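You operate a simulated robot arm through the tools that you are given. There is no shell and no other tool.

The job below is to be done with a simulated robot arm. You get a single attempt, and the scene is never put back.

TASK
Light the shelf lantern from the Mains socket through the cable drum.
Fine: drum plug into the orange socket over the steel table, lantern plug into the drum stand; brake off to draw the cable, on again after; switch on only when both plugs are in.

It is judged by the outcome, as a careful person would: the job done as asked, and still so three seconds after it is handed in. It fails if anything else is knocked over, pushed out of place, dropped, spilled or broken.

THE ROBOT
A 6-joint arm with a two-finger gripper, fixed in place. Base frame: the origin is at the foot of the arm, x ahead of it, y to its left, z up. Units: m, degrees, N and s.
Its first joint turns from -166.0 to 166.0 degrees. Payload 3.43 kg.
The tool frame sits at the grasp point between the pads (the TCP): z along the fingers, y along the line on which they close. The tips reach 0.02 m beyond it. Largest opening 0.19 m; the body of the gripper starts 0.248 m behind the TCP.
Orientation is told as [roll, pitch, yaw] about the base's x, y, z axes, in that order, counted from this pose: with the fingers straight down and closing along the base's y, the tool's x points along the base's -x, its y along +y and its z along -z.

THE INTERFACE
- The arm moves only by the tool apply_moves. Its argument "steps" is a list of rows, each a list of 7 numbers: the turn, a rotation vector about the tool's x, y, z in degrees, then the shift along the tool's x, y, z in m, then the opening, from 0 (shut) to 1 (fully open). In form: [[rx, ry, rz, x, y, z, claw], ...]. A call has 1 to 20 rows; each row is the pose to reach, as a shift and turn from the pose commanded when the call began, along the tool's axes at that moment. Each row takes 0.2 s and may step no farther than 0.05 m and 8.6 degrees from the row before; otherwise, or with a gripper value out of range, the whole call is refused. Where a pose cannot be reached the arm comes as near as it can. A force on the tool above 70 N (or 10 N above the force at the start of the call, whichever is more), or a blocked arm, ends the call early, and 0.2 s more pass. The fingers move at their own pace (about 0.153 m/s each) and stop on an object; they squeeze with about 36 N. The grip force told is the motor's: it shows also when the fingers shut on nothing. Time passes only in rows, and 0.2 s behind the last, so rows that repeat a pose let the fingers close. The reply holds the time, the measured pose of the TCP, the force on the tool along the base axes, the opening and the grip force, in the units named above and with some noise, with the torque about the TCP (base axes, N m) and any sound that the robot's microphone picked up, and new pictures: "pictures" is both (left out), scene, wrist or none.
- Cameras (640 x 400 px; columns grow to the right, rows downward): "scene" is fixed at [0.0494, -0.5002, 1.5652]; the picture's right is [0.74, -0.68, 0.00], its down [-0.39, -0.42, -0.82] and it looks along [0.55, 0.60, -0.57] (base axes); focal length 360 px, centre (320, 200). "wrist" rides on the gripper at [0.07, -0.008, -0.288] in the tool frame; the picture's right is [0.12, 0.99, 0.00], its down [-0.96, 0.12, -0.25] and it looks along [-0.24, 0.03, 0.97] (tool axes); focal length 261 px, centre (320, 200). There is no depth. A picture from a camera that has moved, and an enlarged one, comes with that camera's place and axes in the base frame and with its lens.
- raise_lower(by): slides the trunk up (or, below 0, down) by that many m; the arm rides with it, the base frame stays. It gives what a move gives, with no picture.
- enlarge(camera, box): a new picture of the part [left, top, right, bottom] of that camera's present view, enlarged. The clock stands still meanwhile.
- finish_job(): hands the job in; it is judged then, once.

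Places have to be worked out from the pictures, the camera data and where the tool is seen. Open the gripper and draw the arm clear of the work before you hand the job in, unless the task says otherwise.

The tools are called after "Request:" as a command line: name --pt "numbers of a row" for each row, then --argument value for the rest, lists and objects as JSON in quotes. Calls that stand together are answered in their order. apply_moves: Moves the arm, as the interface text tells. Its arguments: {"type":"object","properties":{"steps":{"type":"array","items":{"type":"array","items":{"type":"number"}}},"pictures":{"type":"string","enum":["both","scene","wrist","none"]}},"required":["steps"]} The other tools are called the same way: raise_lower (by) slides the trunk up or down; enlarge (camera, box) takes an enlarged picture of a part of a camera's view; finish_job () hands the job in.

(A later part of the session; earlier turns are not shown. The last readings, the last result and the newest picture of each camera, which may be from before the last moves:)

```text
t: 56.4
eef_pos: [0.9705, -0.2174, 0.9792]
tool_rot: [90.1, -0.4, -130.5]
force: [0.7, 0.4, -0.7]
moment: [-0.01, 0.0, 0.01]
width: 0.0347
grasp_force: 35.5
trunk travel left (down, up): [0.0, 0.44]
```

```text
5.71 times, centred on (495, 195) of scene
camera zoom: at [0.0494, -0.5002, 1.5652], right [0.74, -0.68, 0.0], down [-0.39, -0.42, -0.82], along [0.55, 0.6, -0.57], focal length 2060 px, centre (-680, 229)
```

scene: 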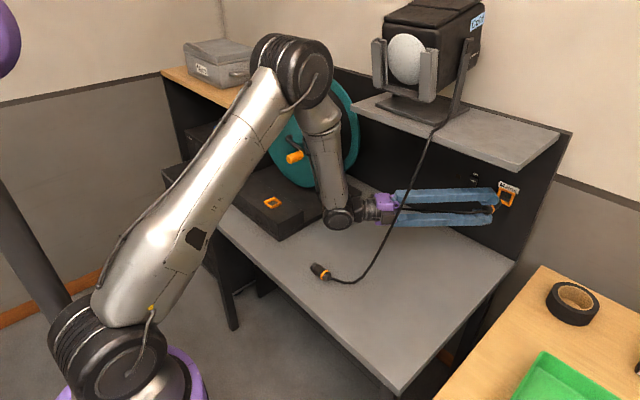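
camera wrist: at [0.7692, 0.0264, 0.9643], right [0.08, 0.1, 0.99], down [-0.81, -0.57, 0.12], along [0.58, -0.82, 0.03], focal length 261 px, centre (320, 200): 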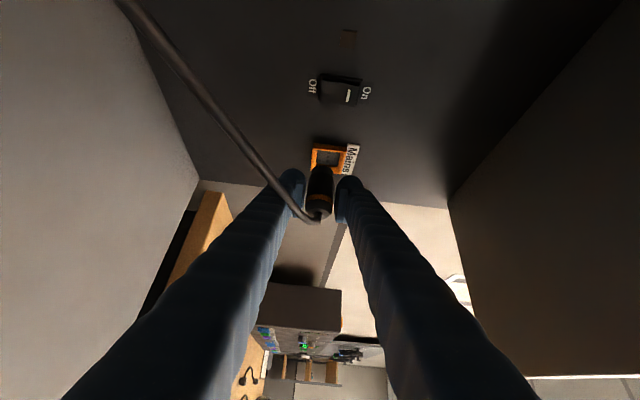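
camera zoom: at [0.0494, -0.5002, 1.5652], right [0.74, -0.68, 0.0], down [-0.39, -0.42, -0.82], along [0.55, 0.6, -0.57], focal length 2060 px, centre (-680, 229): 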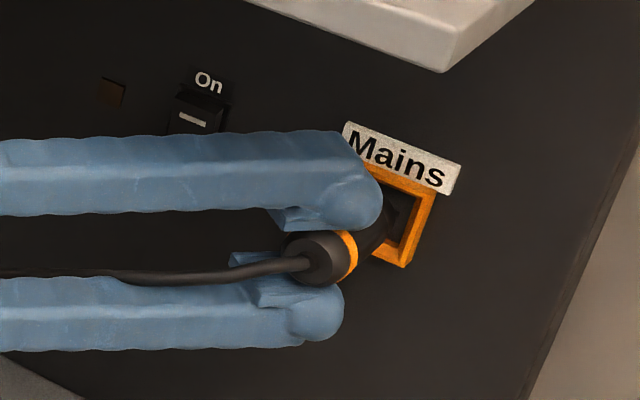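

Still no contact; the frame's front plane seems to be near x≈1.02. I'll keep advancing gently.

Request:
apply_moves --pt "0 0 0 0.0008 0 0.0033 0" --pt "0 0 0 0.0028 0 0.0056 0" --pt "0 0 0 0.0047 0 0.0079 0" --pictures "none"

Request:
enlarge --camera "wrist" --box '[260, 110, 400, 210]'

Request:
enlarge --camera "scene" --box '[450, 160, 540, 230]'

```text
t: 57.2
eef_pos: [0.9793, -0.2207, 0.9791]
tool_rot: [90.1, -0.2, -130.5]
force: [-7.5, 3.5, -1.3]
moment: [0.05, -0.04, 0.08]
width: 0.0347
grasp_force: 36.3
trunk travel left (down, up): [0.0, 0.44]
```

```text
4.00 times, centred on (330, 160) of wrist
camera zoom: at [0.8058, 0.0198, 0.9695], right [0.08, 0.1, 0.99], down [-0.81, -0.57, 0.12], along [0.58, -0.82, 0.03], focal length 1043 px, centre (280, 360)
```

zoom: 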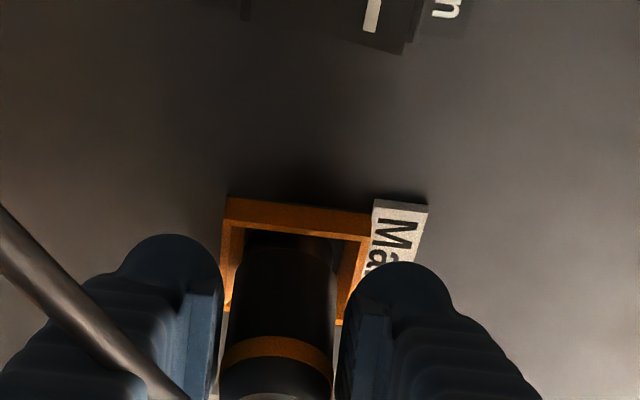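

```text
5.71 times, centred on (495, 195) of scene
camera zoom: at [0.0494, -0.5002, 1.5652], right [0.74, -0.68, 0.0], down [-0.39, -0.42, -0.82], along [0.55, 0.6, -0.57], focal length 2060 px, centre (-680, 229)
```

zoom: 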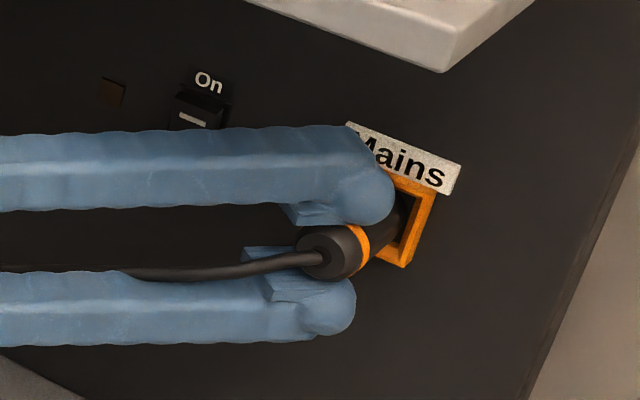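

Contact of about 7 N begins as the nose enters the funnel, with a slight +y reaction. I'll shift 1 mm to +y and keep pressing in.

Request:
apply_moves --pt "0 0 0 0.0024 0 0.0012 0" --pt "0 0 0 0.004 0 0.0031 0" --pt "0 0 0 0.0059 0 0.0054 0" --pt "0 0 0 0.0078 0 0.0077 0" --pictures "none"

Request:
enlarge --camera "wrist" --box '[260, 110, 400, 210]'

Request:
enlarge --camera "scene" --box '[450, 160, 540, 230]'

```text
t: 58.2
eef_pos: [0.9886, -0.221, 0.9786]
tool_rot: [90.1, -0.2, -130.5]
force: [-30.9, -2.3, -7.4]
moment: [0.02, 0.07, -0.3]
width: 0.0346
grasp_force: 35.7
trunk travel left (down, up): [0.0, 0.44]
```

```text
4.00 times, centred on (330, 160) of wrist
camera zoom: at [0.8156, 0.0198, 0.9696], right [0.08, 0.09, 0.99], down [-0.81, -0.57, 0.12], along [0.58, -0.82, 0.03], focal length 1043 px, centre (280, 360)
```

zoom: 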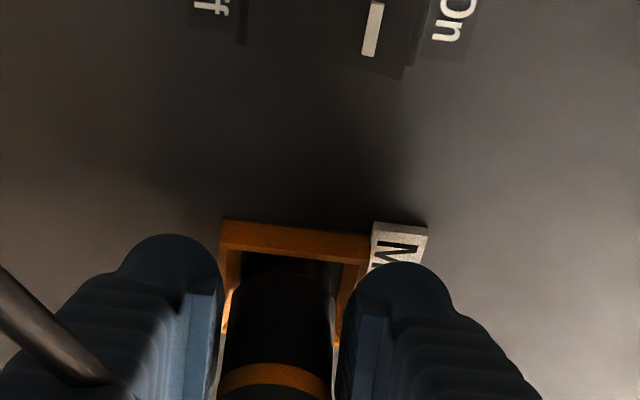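

```text
5.71 times, centred on (495, 195) of scene
camera zoom: at [0.0494, -0.5002, 1.5652], right [0.74, -0.68, 0.0], down [-0.39, -0.42, -0.82], along [0.55, 0.6, -0.57], focal length 2060 px, centre (-680, 229)
```

zoom: 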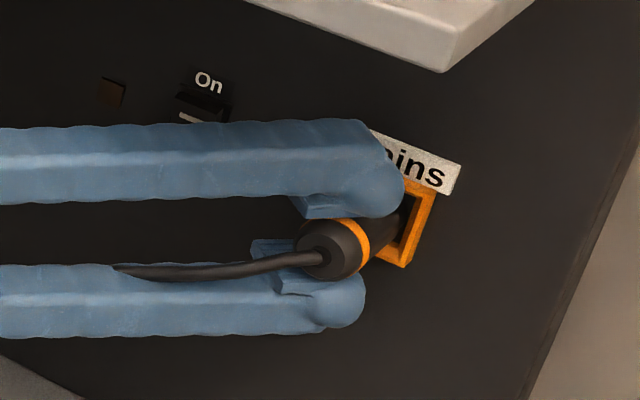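

Force rose to 31 N and the plug slid back slightly in the grip. I'll look very closely to see whether it's seated or caught on an edge.

Request:
enlarge --camera "scene" --box '[480, 178, 528, 212]'

Request:
enlarge --camera "wrist" --box '[300, 155, 360, 200]'

```text
11.76 times, centred on (504, 195) of scene
camera zoom: at [0.0494, -0.5002, 1.5652], right [0.74, -0.68, 0.0], down [-0.39, -0.42, -0.82], along [0.55, 0.6, -0.57], focal length 4242 px, centre (-1845, 259)
```

zoom: 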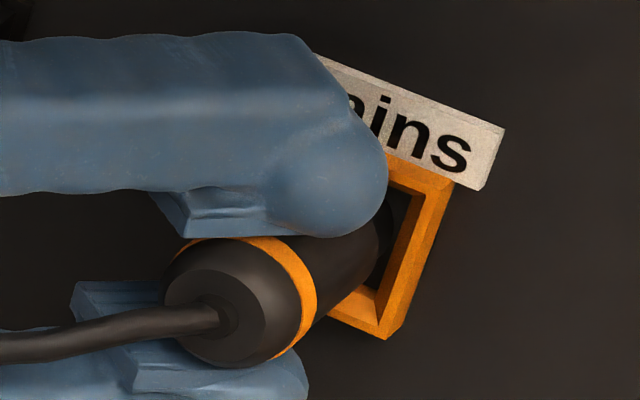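

```text
8.89 times, centred on (330, 178) of wrist
camera zoom: at [0.8156, 0.0198, 0.9696], right [0.08, 0.09, 0.99], down [-0.81, -0.57, 0.12], along [0.58, -0.82, 0.03], focal length 2317 px, centre (231, 400)
```

zoom: 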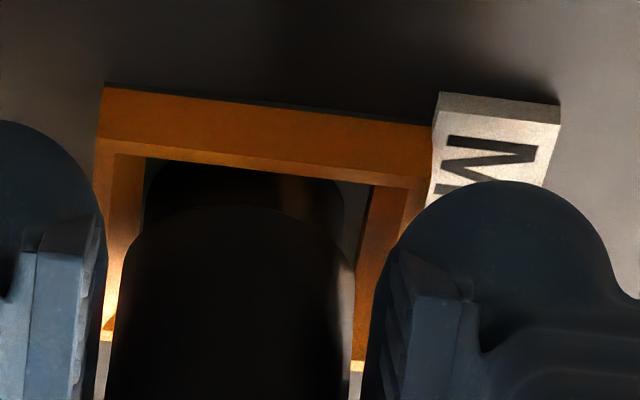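

The frame is only about 10 mm deep, so the nose is probably near the bottom, though slightly off-centre to +y. I'll ease off, shift 3 mm to −y and press again, checking whether it goes deeper.

Request:
apply_moves --pt "0 0 0 -0.0026 0 -0.003 0" --pt "0 0 0 -0.0049 0 -0.0011 0" --pictures "none"

Request:
enlarge --camera "scene" --box '[480, 178, 528, 212]'

Request:
enlarge --camera "wrist" --box '[300, 155, 360, 200]'

```text
t: 58.8
eef_pos: [0.9883, -0.2214, 0.9784]
tool_rot: [90.1, -0.2, -130.3]
force: [0.5, 0.2, -2.1]
moment: [0.0, -0.05, 0.06]
width: 0.0348
grasp_force: 36.6
trunk travel left (down, up): [0.0, 0.44]
```

```text
11.76 times, centred on (504, 195) of scene
camera zoom: at [0.0494, -0.5002, 1.5652], right [0.74, -0.68, 0.0], down [-0.39, -0.42, -0.82], along [0.55, 0.6, -0.57], focal length 4242 px, centre (-1845, 259)
```

zoom: 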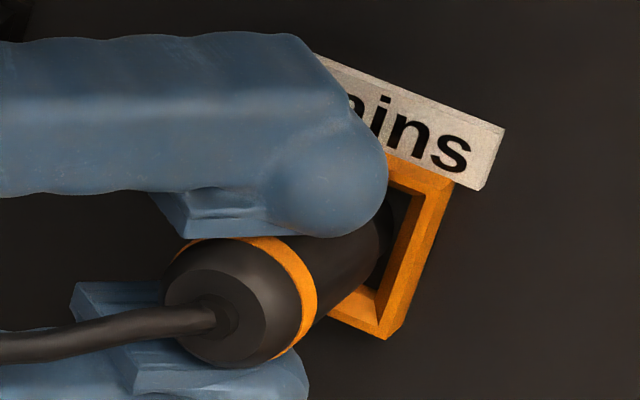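

```text
8.89 times, centred on (330, 178) of wrist
camera zoom: at [0.8138, 0.0188, 0.9695], right [0.08, 0.1, 0.99], down [-0.81, -0.57, 0.12], along [0.58, -0.81, 0.03], focal length 2317 px, centre (231, 400)
```

zoom: 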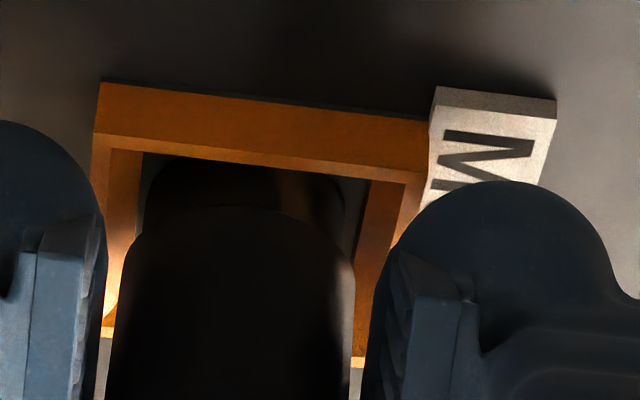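

The force dropped to zero but the tool barely moved in the images. I'll pull back a few millimetres more to test whether the plug is held by the socket.

Request:
apply_moves --pt "0 0 0 -0.002 0 -0.0023 0" --pt "0 0 0 -0.0039 0 -0.0046 0" --pictures "none"

Request:
enlarge --camera "scene" --box '[480, 178, 528, 212]'

Request:
enlarge --camera "wrist" --box '[300, 155, 360, 200]'

```text
t: 59.4
eef_pos: [0.98, -0.2222, 0.9794]
tool_rot: [90.1, -0.2, -130.4]
force: [-0.1, -0.4, -0.6]
moment: [0.0, 0.03, -0.02]
width: 0.0345
grasp_force: 35.5
trunk travel left (down, up): [0.0, 0.44]
```

```text
11.76 times, centred on (504, 195) of scene
camera zoom: at [0.0494, -0.5002, 1.5652], right [0.74, -0.68, 0.0], down [-0.39, -0.42, -0.82], along [0.55, 0.6, -0.57], focal length 4242 px, centre (-1845, 259)
```

zoom: 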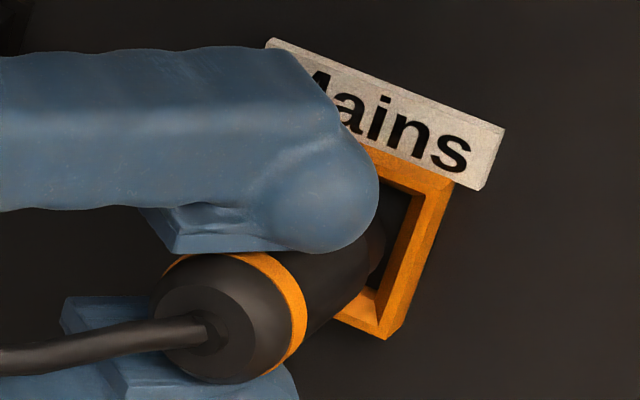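

```text
8.89 times, centred on (330, 178) of wrist
camera zoom: at [0.8069, 0.0179, 0.9695], right [0.08, 0.1, 0.99], down [-0.81, -0.57, 0.12], along [0.58, -0.82, 0.03], focal length 2317 px, centre (231, 400)
```

zoom: 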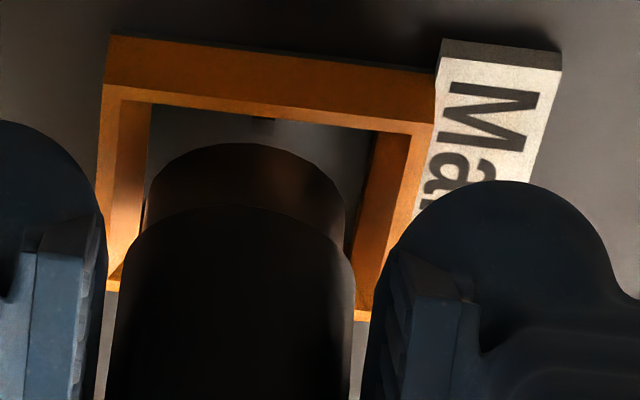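

It pulled out freely, so it wasn't latched—probably caught on the funnel wall. I'll back off about 12 mm and measure the nose-to-socket alignment in both cameras.

Request:
apply_moves --pt "0 0 0 -0.0039 0 -0.0046 0" --pt "0 0 0 -0.0078 0 -0.0091 0" --pt "0 0 0 -0.0078 0 -0.0091 0" --pictures "none"

Request:
enlarge --camera "scene" --box '[480, 178, 528, 212]'

Request:
enlarge --camera "wrist" --box '[295, 140, 365, 190]'

```text
t: 60.2
eef_pos: [0.9681, -0.2219, 0.9792]
tool_rot: [90.1, -0.1, -130.4]
force: [0.4, -0.2, -0.7]
moment: [-0.03, 0.01, -0.01]
width: 0.0348
grasp_force: 36.7
trunk travel left (down, up): [0.0, 0.44]
```

```text
11.76 times, centred on (504, 195) of scene
camera zoom: at [0.0494, -0.5002, 1.5652], right [0.74, -0.68, 0.0], down [-0.39, -0.42, -0.82], along [0.55, 0.6, -0.57], focal length 4242 px, centre (-1845, 259)
```

zoom: 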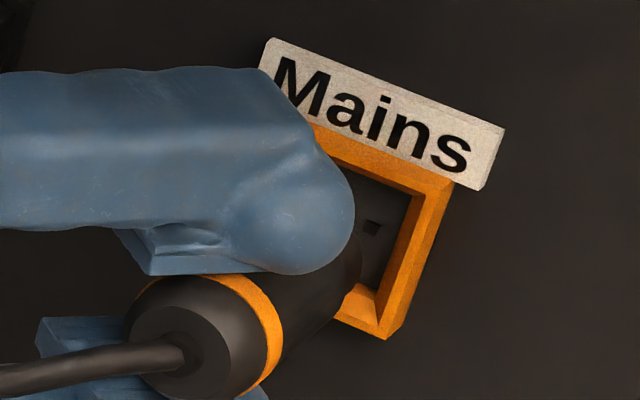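

```text
8.00 times, centred on (330, 165) of wrist
camera zoom: at [0.7949, 0.018, 0.9691], right [0.08, 0.1, 0.99], down [-0.81, -0.57, 0.12], along [0.58, -0.82, 0.03], focal length 2085 px, centre (240, 480)
```

zoom: 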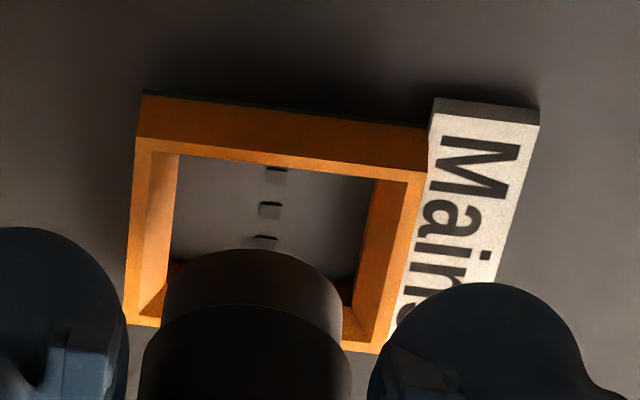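

Now I can see the socket clearly: the hole centre is about 2–3 mm to +y and 1 mm up from the nose axis. I'll zoom in further to check the plug's tilt and look for any keying.

Request:
enlarge --camera "scene" --box '[486, 192, 514, 212]'

Request:
enlarge --camera "wrist" --box '[295, 160, 350, 225]'

Request:
enlarge --camera "scene" --box '[300, 255, 345, 287]'

```text
16.00 times, centred on (500, 202) of scene
camera zoom: at [0.0494, -0.5002, 1.5652], right [0.74, -0.68, 0.0], down [-0.39, -0.42, -0.82], along [0.55, 0.6, -0.57], focal length 5769 px, centre (-2560, 168)
```

zoom: 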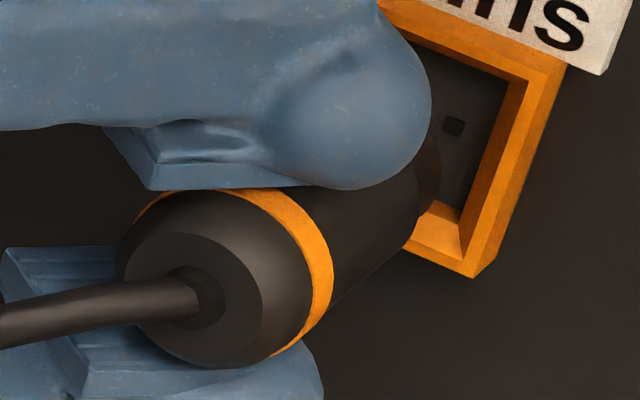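

```text
6.15 times, centred on (322, 192) of wrist
camera zoom: at [0.7949, 0.018, 0.9691], right [0.08, 0.1, 0.99], down [-0.81, -0.57, 0.12], along [0.58, -0.82, 0.03], focal length 1604 px, centre (305, 246)
```

zoom: 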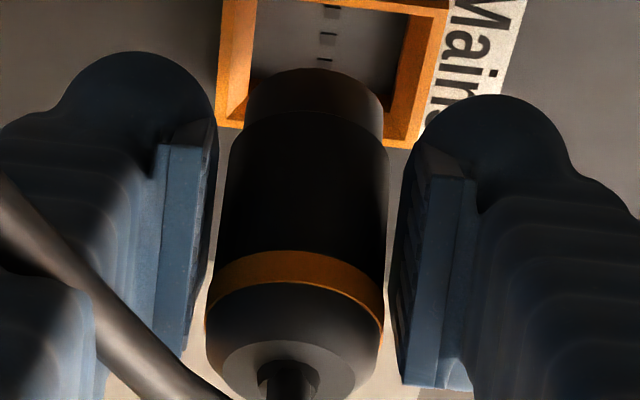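

```text
12.50 times, centred on (322, 271) of scene
camera zoom: at [0.0494, -0.5002, 1.5652], right [0.74, -0.68, 0.0], down [-0.39, -0.42, -0.82], along [0.55, 0.6, -0.57], focal length 4507 px, centre (289, -688)
```

zoom: 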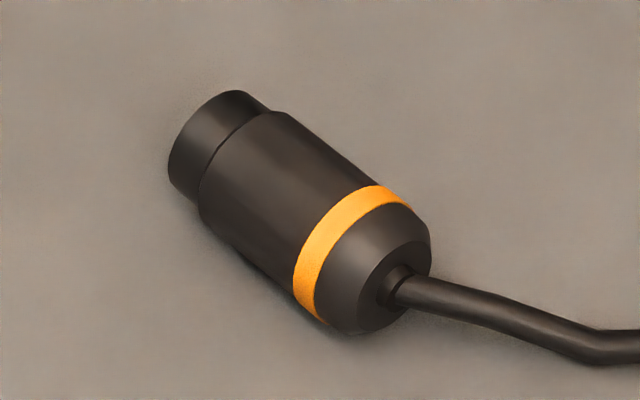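

The plug is level and straight; it only needs about +2 mm in y and +0.6 mm in z. I'll re-insert with that correction and press steadily.

Request:
apply_moves --pt "0 0 0 0.0056 0.0006 0.0031 0" --pt "0 0 0 0.0095 0.0006 0.0077 0" --pt "0 0 0 0.0127 0.0006 0.0115 0" --pt "0 0 0 0.014 0.0006 0.013 0" --pt "0 0 0 0.0153 0.0006 0.0146 0" --pt "0 0 0 0.0153 0.0006 0.0146 0" --pictures "none"

Request:
enlarge --camera "wrist" --box '[295, 150, 365, 200]'

Request:
enlarge --camera "scene" --box '[486, 188, 514, 208]'

```text
t: 61.6
eef_pos: [0.9879, -0.22, 0.9804]
tool_rot: [90.0, -0.2, -130.4]
force: [-30.2, 4.1, -6.9]
moment: [0.05, 0.08, -0.27]
width: 0.0348
grasp_force: 35.8
trunk travel left (down, up): [0.0, 0.44]
```

```text
8.00 times, centred on (330, 175) of wrist
camera zoom: at [0.8152, 0.0201, 0.9707], right [0.08, 0.09, 0.99], down [-0.81, -0.57, 0.12], along [0.58, -0.82, 0.03], focal length 2085 px, centre (240, 400)
```

zoom: 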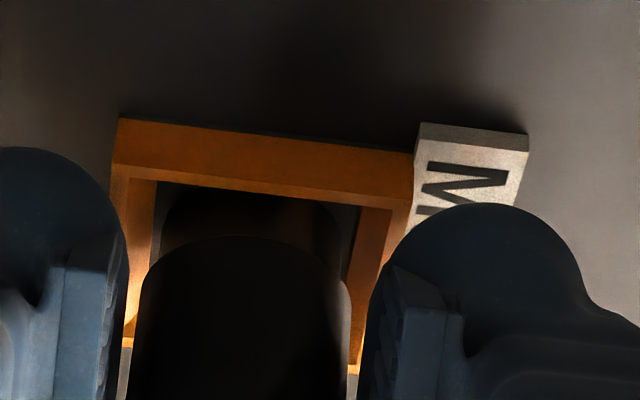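

```text
16.00 times, centred on (500, 198) of scene
camera zoom: at [0.0494, -0.5002, 1.5652], right [0.74, -0.68, 0.0], down [-0.39, -0.42, -0.82], along [0.55, 0.6, -0.57], focal length 5769 px, centre (-2560, 232)
```

zoom: 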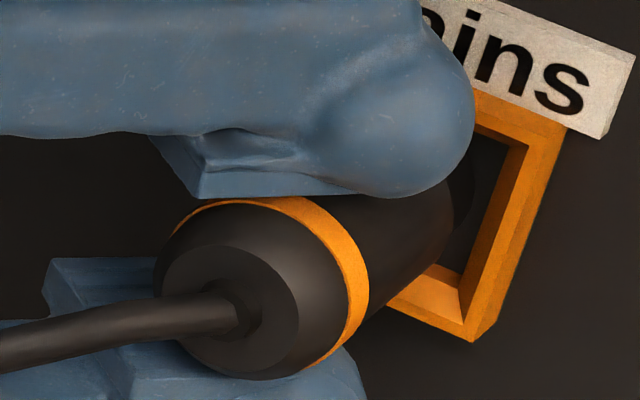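

The push bottoms at 30 N with the force going through the plug, so it seems seated against the socket bottom. I'll ease the push and open the fingers just slightly (lower finger still beneath the plug) to see whether it stays.

Request:
apply_moves --pt "0 0 0 -0.0006 0 -0.0008 0" --pt "0 0 0 -0.0006 0 -0.0008 0.2" --pt "0 0 0 -0.0006 0 -0.0008 0.22" --pt "0 0 0 -0.0006 0 -0.0008 0.22" --pictures "none"

Request:
enlarge --camera "wrist" --box '[285, 150, 365, 230]'

Request:
enlarge --camera "scene" --box '[480, 178, 528, 212]'

```text
t: 62.6
eef_pos: [0.9883, -0.2191, 0.9794]
tool_rot: [90.2, -0.3, -130.4]
force: [-0.3, 0.4, -0.2]
moment: [0.01, 0.04, 0.03]
width: 0.0418
grasp_force: 0.0
trunk travel left (down, up): [0.0, 0.44]
```

```text
5.00 times, centred on (325, 190) of wrist
camera zoom: at [0.8159, 0.0208, 0.9702], right [0.08, 0.1, 0.99], down [-0.81, -0.57, 0.12], along [0.58, -0.82, 0.03], focal length 1303 px, centre (295, 250)
```

zoom: 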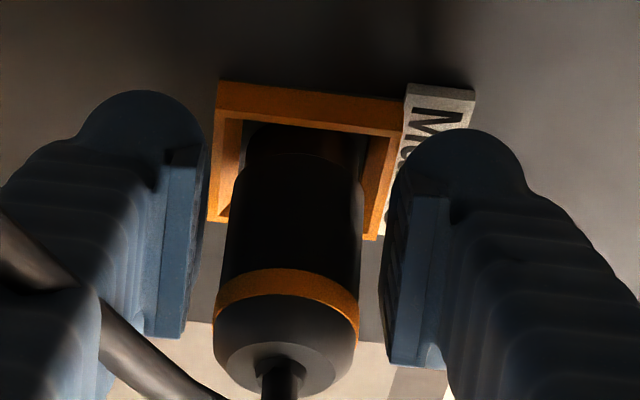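

```text
11.76 times, centred on (504, 195) of scene
camera zoom: at [0.0494, -0.5002, 1.5652], right [0.74, -0.68, 0.0], down [-0.39, -0.42, -0.82], along [0.55, 0.6, -0.57], focal length 4242 px, centre (-1845, 259)
```

zoom: 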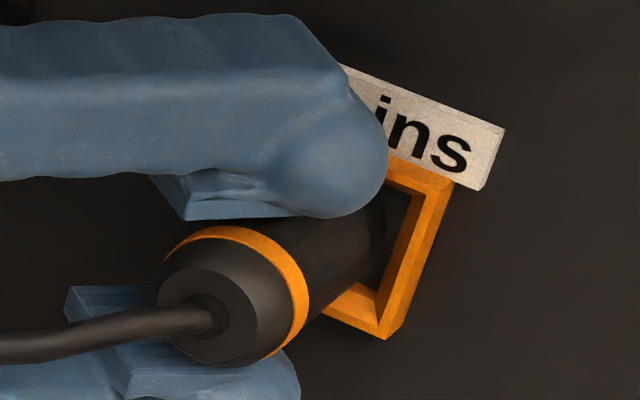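

The plug hasn't dropped relative to the gripper although both fingers are off it. I'll open a bit more and wait to confirm it's held.

Request:
apply_moves --pt "0 0 0 0 0 0 0.27" --pt "0 0 0 0 0 0 0.32" --pt "0 0 0 0 0 0 0.32" --pt "0 0 0 0 0 0 0.32" --pt "0 0 0 0 0 0 0.32" --pictures "none"

Request:
enlarge --camera "wrist" --box '[285, 150, 365, 230]'

Request:
enlarge --camera "scene" --box '[480, 178, 528, 212]'

```text
t: 63.8
eef_pos: [0.9875, -0.2192, 0.9793]
tool_rot: [90.0, -0.3, -130.5]
force: [-0.1, -0.1, -0.1]
moment: [0.0, 0.01, 0.01]
width: 0.0609
grasp_force: 0.0
trunk travel left (down, up): [0.0, 0.44]
```

```text
5.00 times, centred on (325, 190) of wrist
camera zoom: at [0.8157, 0.0208, 0.97], right [0.08, 0.1, 0.99], down [-0.81, -0.57, 0.12], along [0.58, -0.82, 0.03], focal length 1303 px, centre (295, 250)
```

zoom: 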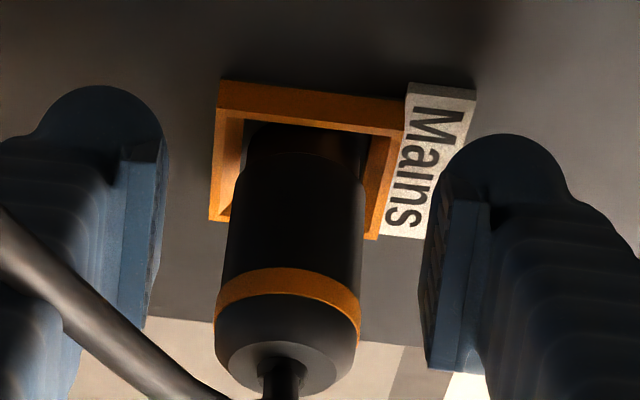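

```text
11.76 times, centred on (504, 195) of scene
camera zoom: at [0.0494, -0.5002, 1.5652], right [0.74, -0.68, 0.0], down [-0.39, -0.42, -0.82], along [0.55, 0.6, -0.57], focal length 4242 px, centre (-1845, 259)
```

zoom: 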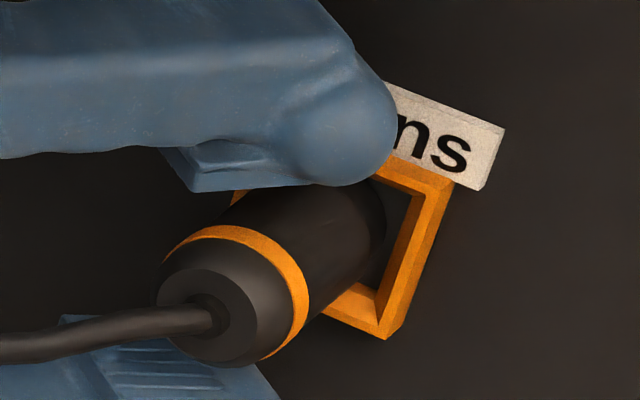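

The plug stays firmly in the mains socket with no finger contact. I'll withdraw straight back along the tool axis.

Request:
apply_moves --pt "0 0 0 0 0 -0.02 0.36" --pt "0 0 0 0 0 -0.05 0.36" --pt "0 0 0 0 0 -0.09 0.36" --pt "0 0 0 0 0 -0.13 0.36" --pt "0 0 0 0 0 -0.17 0.36" --pt "0 0 0 0 0 -0.2 0.36"

Request:
enlarge --camera "scene" --box '[440, 150, 540, 225]'

Request:
enlarge --camera "wrist" --box '[200, 80, 440, 240]'

```text
t: 65.2
eef_pos: [0.8354, -0.0879, 0.9773]
tool_rot: [90.2, -0.1, -130.5]
force: [-0.8, -0.4, 0.2]
moment: [0.02, 0.01, 0.05]
width: 0.0684
grasp_force: 0.1
trunk travel left (down, up): [0.0, 0.44]
camera wrist: at [0.6621, 0.152, 0.9681], right [0.08, 0.1, 0.99], down [-0.81, -0.57, 0.12], along [0.58, -0.82, 0.03], focal length 261 px, centre (320, 200)
```

scene: 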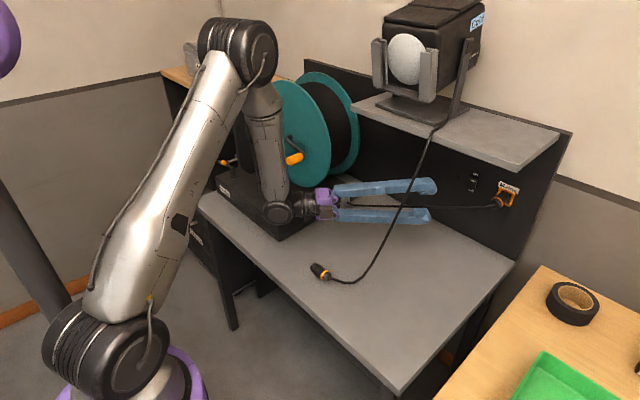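
wrist: 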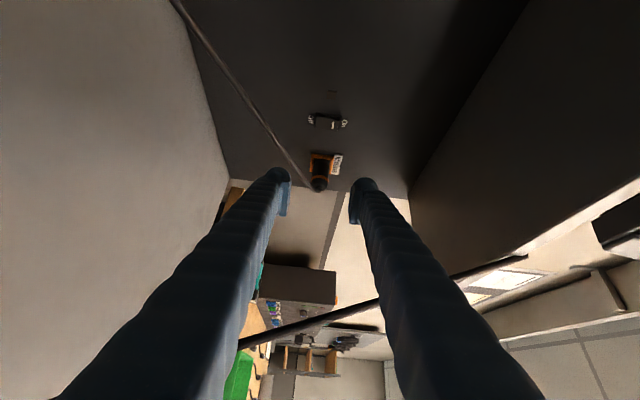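

```text
5.33 times, centred on (490, 188) of scene
camera zoom: at [0.0494, -0.5002, 1.5652], right [0.74, -0.68, 0.0], down [-0.39, -0.42, -0.82], along [0.55, 0.6, -0.57], focal length 1923 px, centre (-587, 267)
```

zoom: 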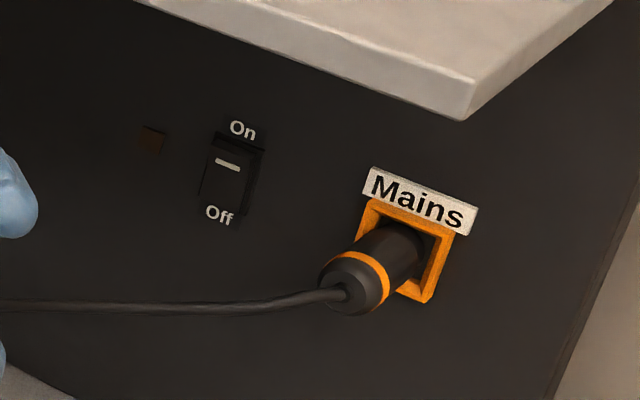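

```text
2.50 times, centred on (320, 160) of wrist
camera zoom: at [0.6621, 0.152, 0.9681], right [0.08, 0.1, 0.99], down [-0.81, -0.57, 0.12], along [0.58, -0.82, 0.03], focal length 652 px, centre (320, 300)
```

zoom: 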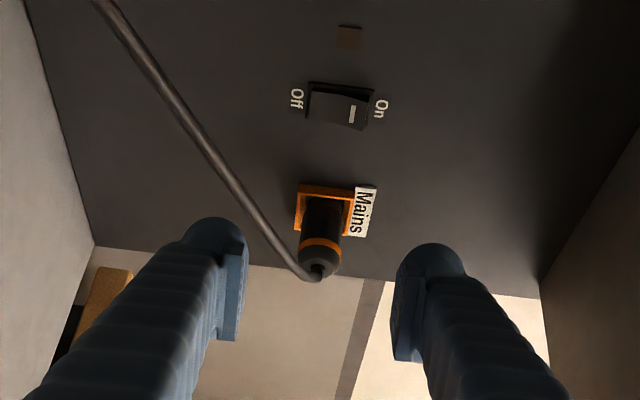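

The plug sits well in the mains socket and stays. Next I'll put the brake back on: withdraw, rise and turn the tool vertical.

Request:
apply_moves --pt "0 0 0 0.006 0.006 -0.045 0.3" --pt "0 0 0 0.012 0.02 -0.09 0.2" --pt "7 -3.2 3.2 0.018 0.035 -0.13 0.1" --pt "14 -6.4 6.4 0.025 0.06 -0.165 0" --pt "21 -9.7 9.7 0.033 0.08 -0.19 0" --pt "28 -12.9 12.9 0.04 0.1 -0.21 0" --pt "35 -16.1 16.1 0.04 0.1 -0.21 0" --pt "42 -19.4 19.4 0.04 0.1 -0.21 0" --pt "49 -22.6 22.6 0.04 0.1 -0.21 0" --pt "56 -25.8 25.8 0.04 0.1 -0.21 0" --pt "63 -29 29 0.04 0.1 -0.21 0" --pt "70 -32.3 32.3 0.04 0.1 -0.21 0" --pt "77 -35.5 35.5 0.04 0.1 -0.21 0" --pt "83.9 -38.7 38.7 0.04 0.1 -0.21 0"

```text
t: 68.1
eef_pos: [0.6986, 0.0849, 1.0795]
tool_rot: [3.8, 1.4, -177.4]
force: [-3.1, 4.1, 0.2]
moment: [-1.3, -1.07, 0.35]
width: 0.0
grasp_force: 34.1
trunk travel left (down, up): [0.0, 0.44]
stopped in row 14: the force on the tool passed its limit at 90 N (the readings are from after the stop); the commanded pose is now the measured one
camera wrist: at [0.7607, 0.115, 1.3668], right [0.16, -0.98, 0.07], down [-0.96, -0.14, 0.23], along [-0.22, -0.1, -0.97], focal length 261 px, centre (320, 200)
```

scene: 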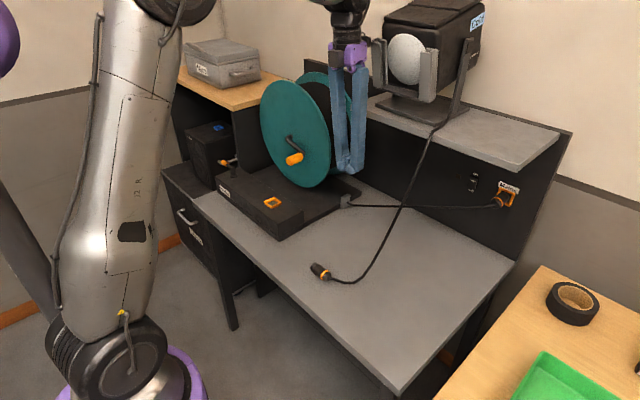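
wrist: 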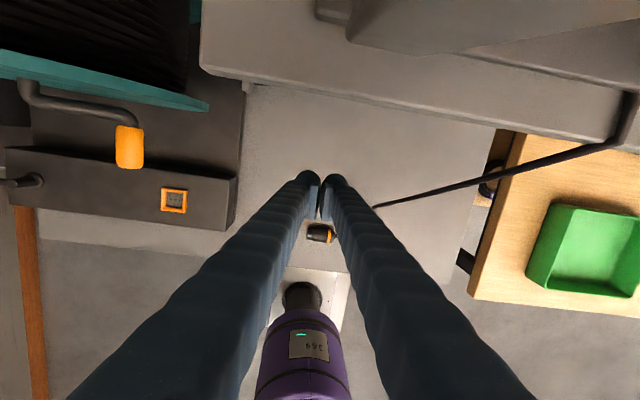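

A protruding part of the wrist touched something near the lantern bracket and the arm stopped. I'll move straight away (−x, +y) and then check the lantern.

Request:
apply_moves --pt "0 0 0 -0.02 -0.012 0 0" --pt "0 0 0 -0.05 -0.032 0 0" --pt "0 0 0 -0.08 -0.05 0 0" --pictures "scene"

Request:
enlarge --camera "scene" --box '[350, 0, 510, 130]'

Request:
enlarge --camera "scene" --box '[440, 150, 540, 225]'

```text
t: 68.9
eef_pos: [0.6168, 0.1317, 1.074]
tool_rot: [3.7, 1.4, -177.5]
force: [-0.3, 0.7, 0.3]
moment: [-0.02, 0.02, -0.02]
width: 0.0
grasp_force: 34.4
trunk travel left (down, up): [0.0, 0.44]
```

scene: 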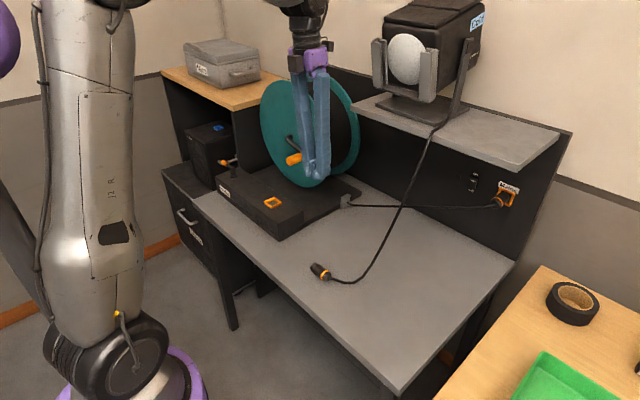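

```text
3.08 times, centred on (430, 65) of scene
camera zoom: at [0.0494, -0.5002, 1.5652], right [0.74, -0.68, 0.0], down [-0.39, -0.42, -0.82], along [0.55, 0.6, -0.57], focal length 1109 px, centre (-18, 615)
```

zoom: 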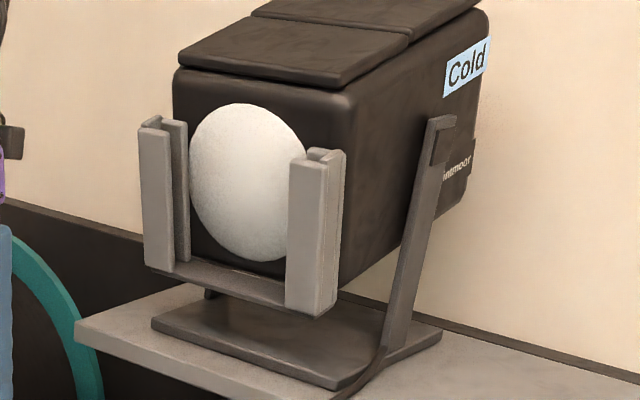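

```text
5.33 times, centred on (490, 188) of scene
camera zoom: at [0.0494, -0.5002, 1.5652], right [0.74, -0.68, 0.0], down [-0.39, -0.42, -0.82], along [0.55, 0.6, -0.57], focal length 1923 px, centre (-587, 267)
```

zoom: 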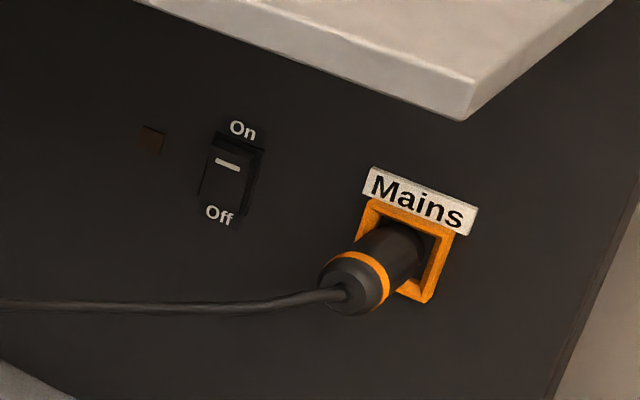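

The lantern and mains plug are unmoved. I'll raise the trunk a bit for reach, then travel over to the brake lever.

Request:
raise_lower --by 0.15

```text
t: 70.7
eef_pos: [0.6173, 0.1319, 1.2227]
tool_rot: [3.7, 1.4, -177.6]
force: [0.1, 0.3, 0.8]
moment: [0.0, 0.02, 0.01]
width: 0.0
grasp_force: 34.3
trunk travel left (down, up): [-0.15, 0.29]
```

Now I'll travel to a point above the +x side of the brake handle.

Request:
apply_moves --pt "0.4 -0.2 0.3 0.003 -0.043 0.006 0" --pt "0.8 -0.3 0.5 0.006 -0.086 0.012 0" --pt "1.2 -0.5 0.8 0.01 -0.129 0.02 0" --pt "1.6 -0.6 1.0 0.013 -0.172 0.03 0" --pt "2 -0.8 1.3 0.016 -0.215 0.04 0" --pt "2.4 -0.9 1.6 0.02 -0.258 0.05 0" --pt "2.8 -1.1 1.8 0.023 -0.3 0.06 0" --pt "3.2 -1.2 2.1 0.027 -0.343 0.072 0" --pt "3.5 -1.3 2.3 0.03 -0.386 0.085 0" --pt "3.7 -1.4 2.4 0.034 -0.429 0.1 0" --pt "3.7 -1.4 2.4 0.037 -0.472 0.118 0" --pt "3.7 -1.4 2.4 0.04 -0.512 0.1414 0"

Request:
enlarge --camera "wrist" --box '[220, 140, 440, 290]'

```text
t: 73.3
eef_pos: [0.6422, 0.6358, 1.0459]
tool_rot: [0.0, 0.0, -179.8]
force: [0.2, -0.2, 0.9]
moment: [0.0, 0.0, 0.0]
width: 0.0
grasp_force: 34.4
trunk travel left (down, up): [-0.15, 0.29]
camera wrist: at [0.7118, 0.6435, 1.3345], right [0.12, -0.99, 0.0], down [-0.96, -0.12, 0.25], along [-0.25, -0.03, -0.97], focal length 261 px, centre (320, 200)
```

scene: 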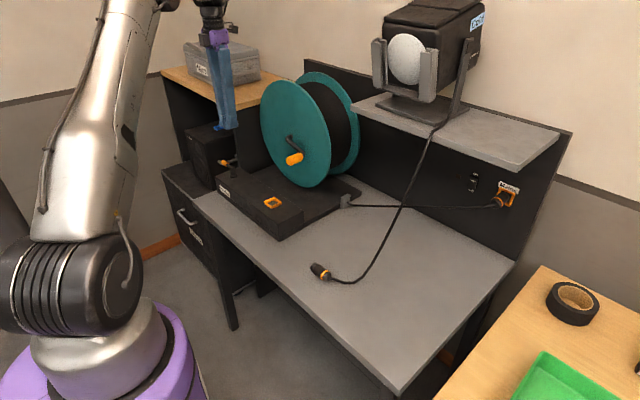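
wrist: 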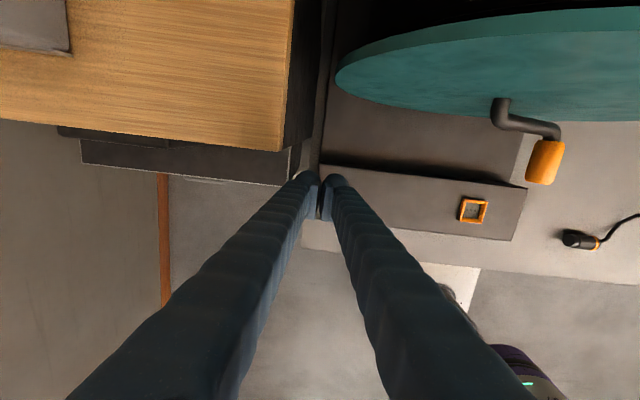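

```text
2.67 times, centred on (330, 215) of wrist
camera zoom: at [0.7118, 0.6435, 1.3345], right [0.12, -0.99, 0.0], down [-0.96, -0.12, 0.25], along [-0.25, -0.03, -0.97], focal length 695 px, centre (293, 160)
```

zoom: 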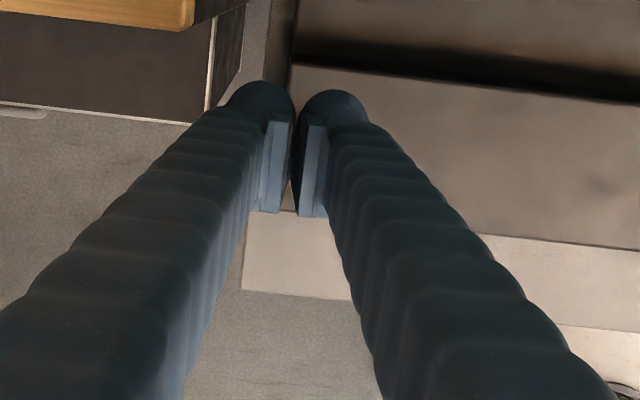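

The fingertips are just on the +x side of the (hidden) handle. I'll descend to lever height.

Request:
apply_moves --pt "0 0 0 0.002 0 0.045 0" --pt "0 0 0 0.002 0 0.09 0" --pt "0 0 0 0.002 0 0.13 0" --pt "0 0 0 0.002 0 0.149 0" --pictures "scene"

Request:
enlarge --camera "scene" --box '[180, 130, 280, 205]'

```text
t: 74.3
eef_pos: [0.6425, 0.6323, 0.8996]
tool_rot: [0.0, 0.0, -180.0]
force: [-0.6, 0.8, 0.3]
moment: [0.02, 0.04, 0.0]
width: 0.0
grasp_force: 34.3
trunk travel left (down, up): [-0.15, 0.29]
```

scene: 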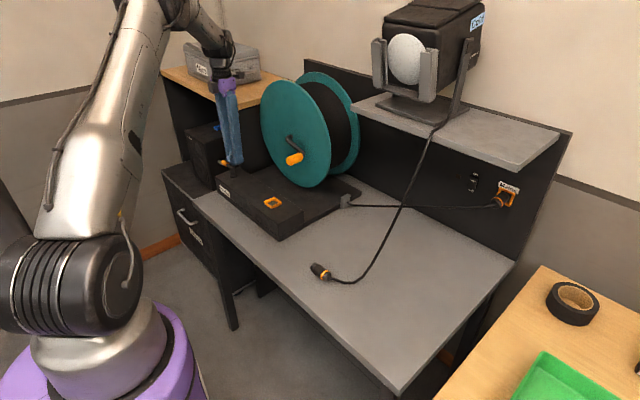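

```text
5.33 times, centred on (230, 168) of scene
camera zoom: at [0.0494, -0.5002, 1.5652], right [0.74, -0.68, 0.0], down [-0.39, -0.42, -0.82], along [0.55, 0.6, -0.57], focal length 1923 px, centre (800, 373)
```

zoom: 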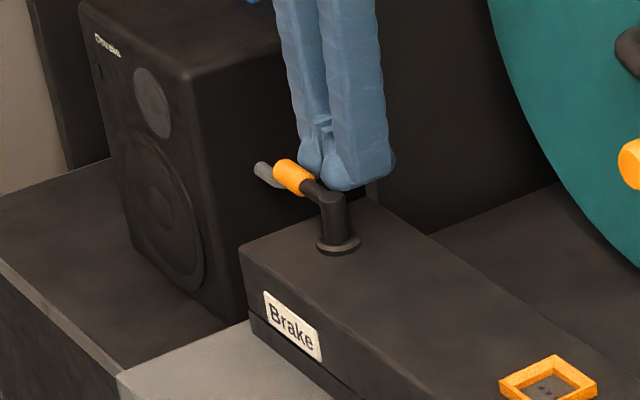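

The fingers are right behind the handle. I'll sweep it along its arc back to −x (brake on).

Request:
apply_moves --pt "0 0 0 -0.02 -0.003 0 0" --pt "0 0 0 -0.035 -0.005 0 0" --pt "0 0 0 -0.048 -0.005 0 0" --pt "0 0 0 -0.06 -0.002 0 0" --pt "0 0 0 -0.07 0.003 0 0" --pt "0 0 0 -0.08 0.008 0 0" --pt "0 0 0 -0.088 0.014 0 0" --pt "0 0 0 -0.092 0.019 0 0" --pictures "none"

Request:
enlarge --camera "scene" --box '[180, 130, 280, 205]'

```text
t: 76.1
eef_pos: [0.5513, 0.6192, 0.9057]
tool_rot: [-0.4, 0.4, -179.9]
force: [13.9, 29.0, 44.6]
moment: [-0.77, -0.37, 0.76]
width: 0.0
grasp_force: 33.9
trunk travel left (down, up): [-0.15, 0.29]
```

```text
5.33 times, centred on (230, 168) of scene
camera zoom: at [0.0494, -0.5002, 1.5652], right [0.74, -0.68, 0.0], down [-0.39, -0.42, -0.82], along [0.55, 0.6, -0.57], focal length 1923 px, centre (800, 373)
```

zoom: 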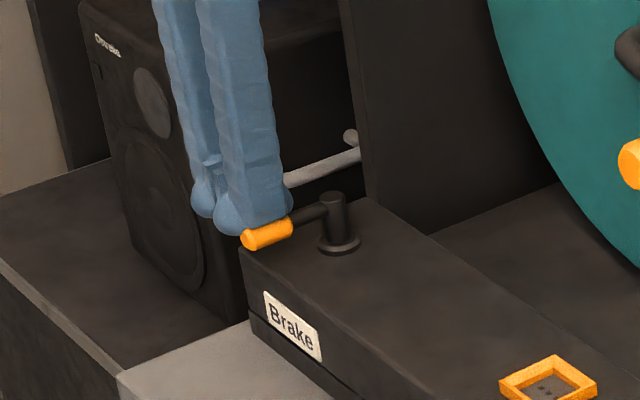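

The lever is back at its original −x position (pixel match), brake on. I'll relieve the contact and rise.

Request:
apply_moves --pt "0 0 0 0 -0.012 0 0" --pt "0 0 0 0 -0.018 -0.02 0" --pt "0 0 0 0 -0.018 -0.06 0" --pt "0 0 0 0 -0.018 -0.11 0" --pt "0 0 0 0 0.01 -0.15 0" --pictures "scene"

Request:
enlarge --camera "scene" --box '[180, 130, 280, 205]'

```text
t: 77.3
eef_pos: [0.5493, 0.605, 1.0499]
tool_rot: [0.1, 0.0, -179.9]
force: [0.5, -0.1, 0.7]
moment: [-0.05, -0.04, -0.03]
width: 0.0
grasp_force: 34.2
trunk travel left (down, up): [-0.15, 0.29]
```

scene: 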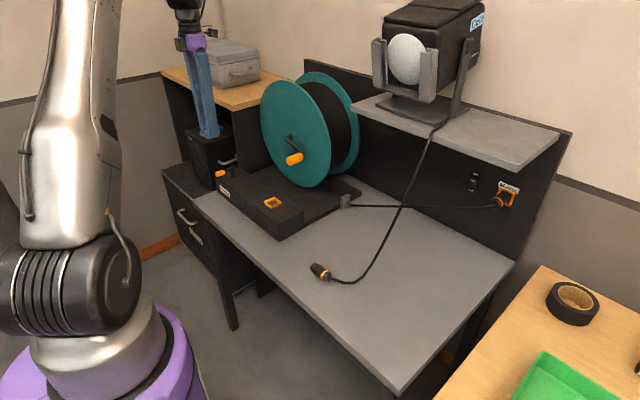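

```text
5.33 times, centred on (230, 168) of scene
camera zoom: at [0.0494, -0.5002, 1.5652], right [0.74, -0.68, 0.0], down [-0.39, -0.42, -0.82], along [0.55, 0.6, -0.57], focal length 1923 px, centre (800, 373)
```

zoom: 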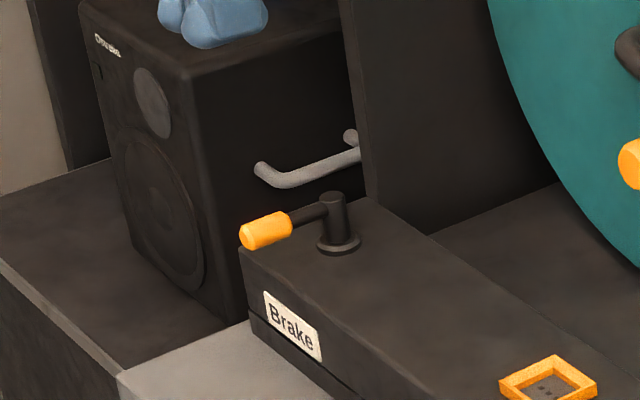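

The brake is on again. Now for the lantern plug: I'll move over the table front and turn the tool so it points +y and down, coming from the −y side.

Request:
apply_moves --pt "0 0 0 -0.005 0.044 0 0.1" --pt "0 0 0 -0.01 0.088 0 0.2" --pt "0 0 0 -0.019 0.132 0 0.4" --pt "0 0 0 -0.019 0.176 0 0.4" --pt "3.2 -3.2 7 -0.019 0.22 0 0.4" --pt "6.5 -6.5 14 -0.019 0.264 0 0.4" --pt "9.7 -9.7 20.9 -0.019 0.308 0 0.4" --pt "13 -13 27.9 -0.019 0.352 0 0.4" --pt "16.2 -16.2 34.9 -0.019 0.396 0 0.4" --pt "19.5 -19.5 41.9 -0.019 0.44 0 0.4" --pt "22.7 -22.7 48.8 -0.019 0.484 0 0.4" --pt "26 -26 55.8 -0.019 0.528 0 0.4" --pt "29.2 -29.2 62.8 -0.019 0.572 0 0.4" --pt "32.5 -32.5 69.8 -0.019 0.616 0.01 0.4" --pt "35.7 -35.7 76.7 -0.019 0.66 0.03 0.4" --pt "39 -39 83.7 -0.019 0.695 0.05 0.4" --pt "39 -39 83.7 -0.019 0.695 0.05 0.4"

```text
t: 80.9
eef_pos: [0.5324, -0.0905, 0.9992]
tool_rot: [0.0, -50.1, 89.9]
force: [-0.4, -0.8, 0.0]
moment: [0.2, -0.05, -0.01]
width: 0.0761
grasp_force: 0.1
trunk travel left (down, up): [-0.15, 0.29]
camera wrist: at [0.5415, -0.3577, 1.1292], right [-0.99, -0.08, -0.09], down [-0.12, 0.43, 0.9], along [-0.03, 0.9, -0.43], focal length 261 px, centre (320, 200)
```

scene: 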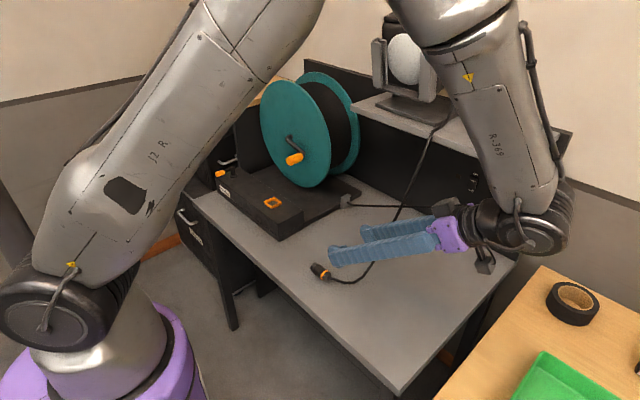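
wrist: 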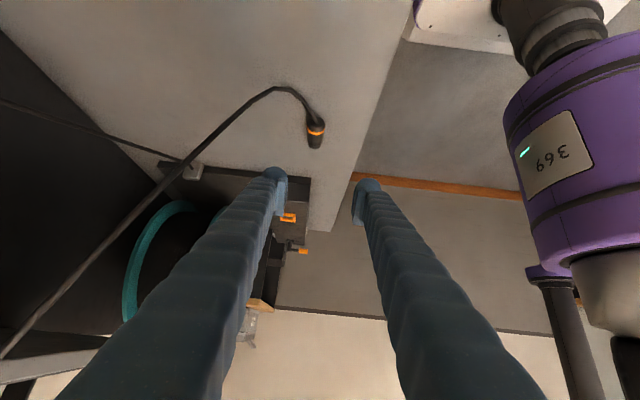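

The orientation is right. I'll zoom in on the lantern plug to fix its position and heading.

Request:
enlarge --camera "wrist" --box '[260, 70, 370, 170]'

Request:
enlarge --camera "scene" --box '[290, 200, 470, 300]'

```text
4.00 times, centred on (315, 120) of wrist
camera zoom: at [0.5415, -0.3577, 1.1292], right [-0.99, -0.08, -0.09], down [-0.12, 0.43, 0.9], along [-0.03, 0.9, -0.43], focal length 1043 px, centre (340, 520)
```

zoom: 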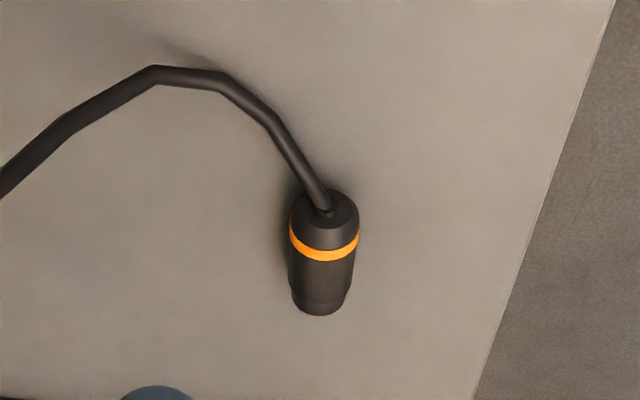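

```text
3.56 times, centred on (380, 250) of scene
camera zoom: at [0.0494, -0.5002, 1.5652], right [0.74, -0.68, 0.0], down [-0.39, -0.42, -0.82], along [0.55, 0.6, -0.57], focal length 1282 px, centre (107, 22)
```

zoom: 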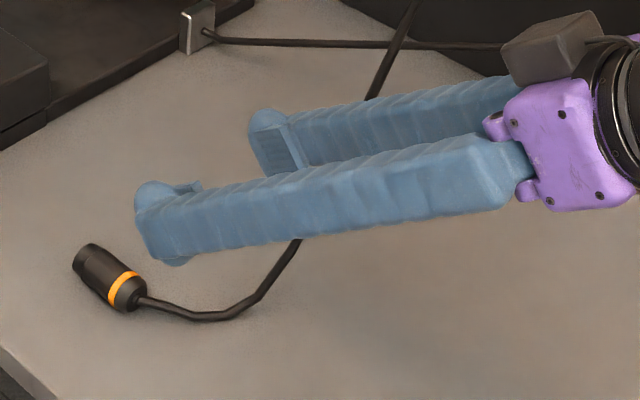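

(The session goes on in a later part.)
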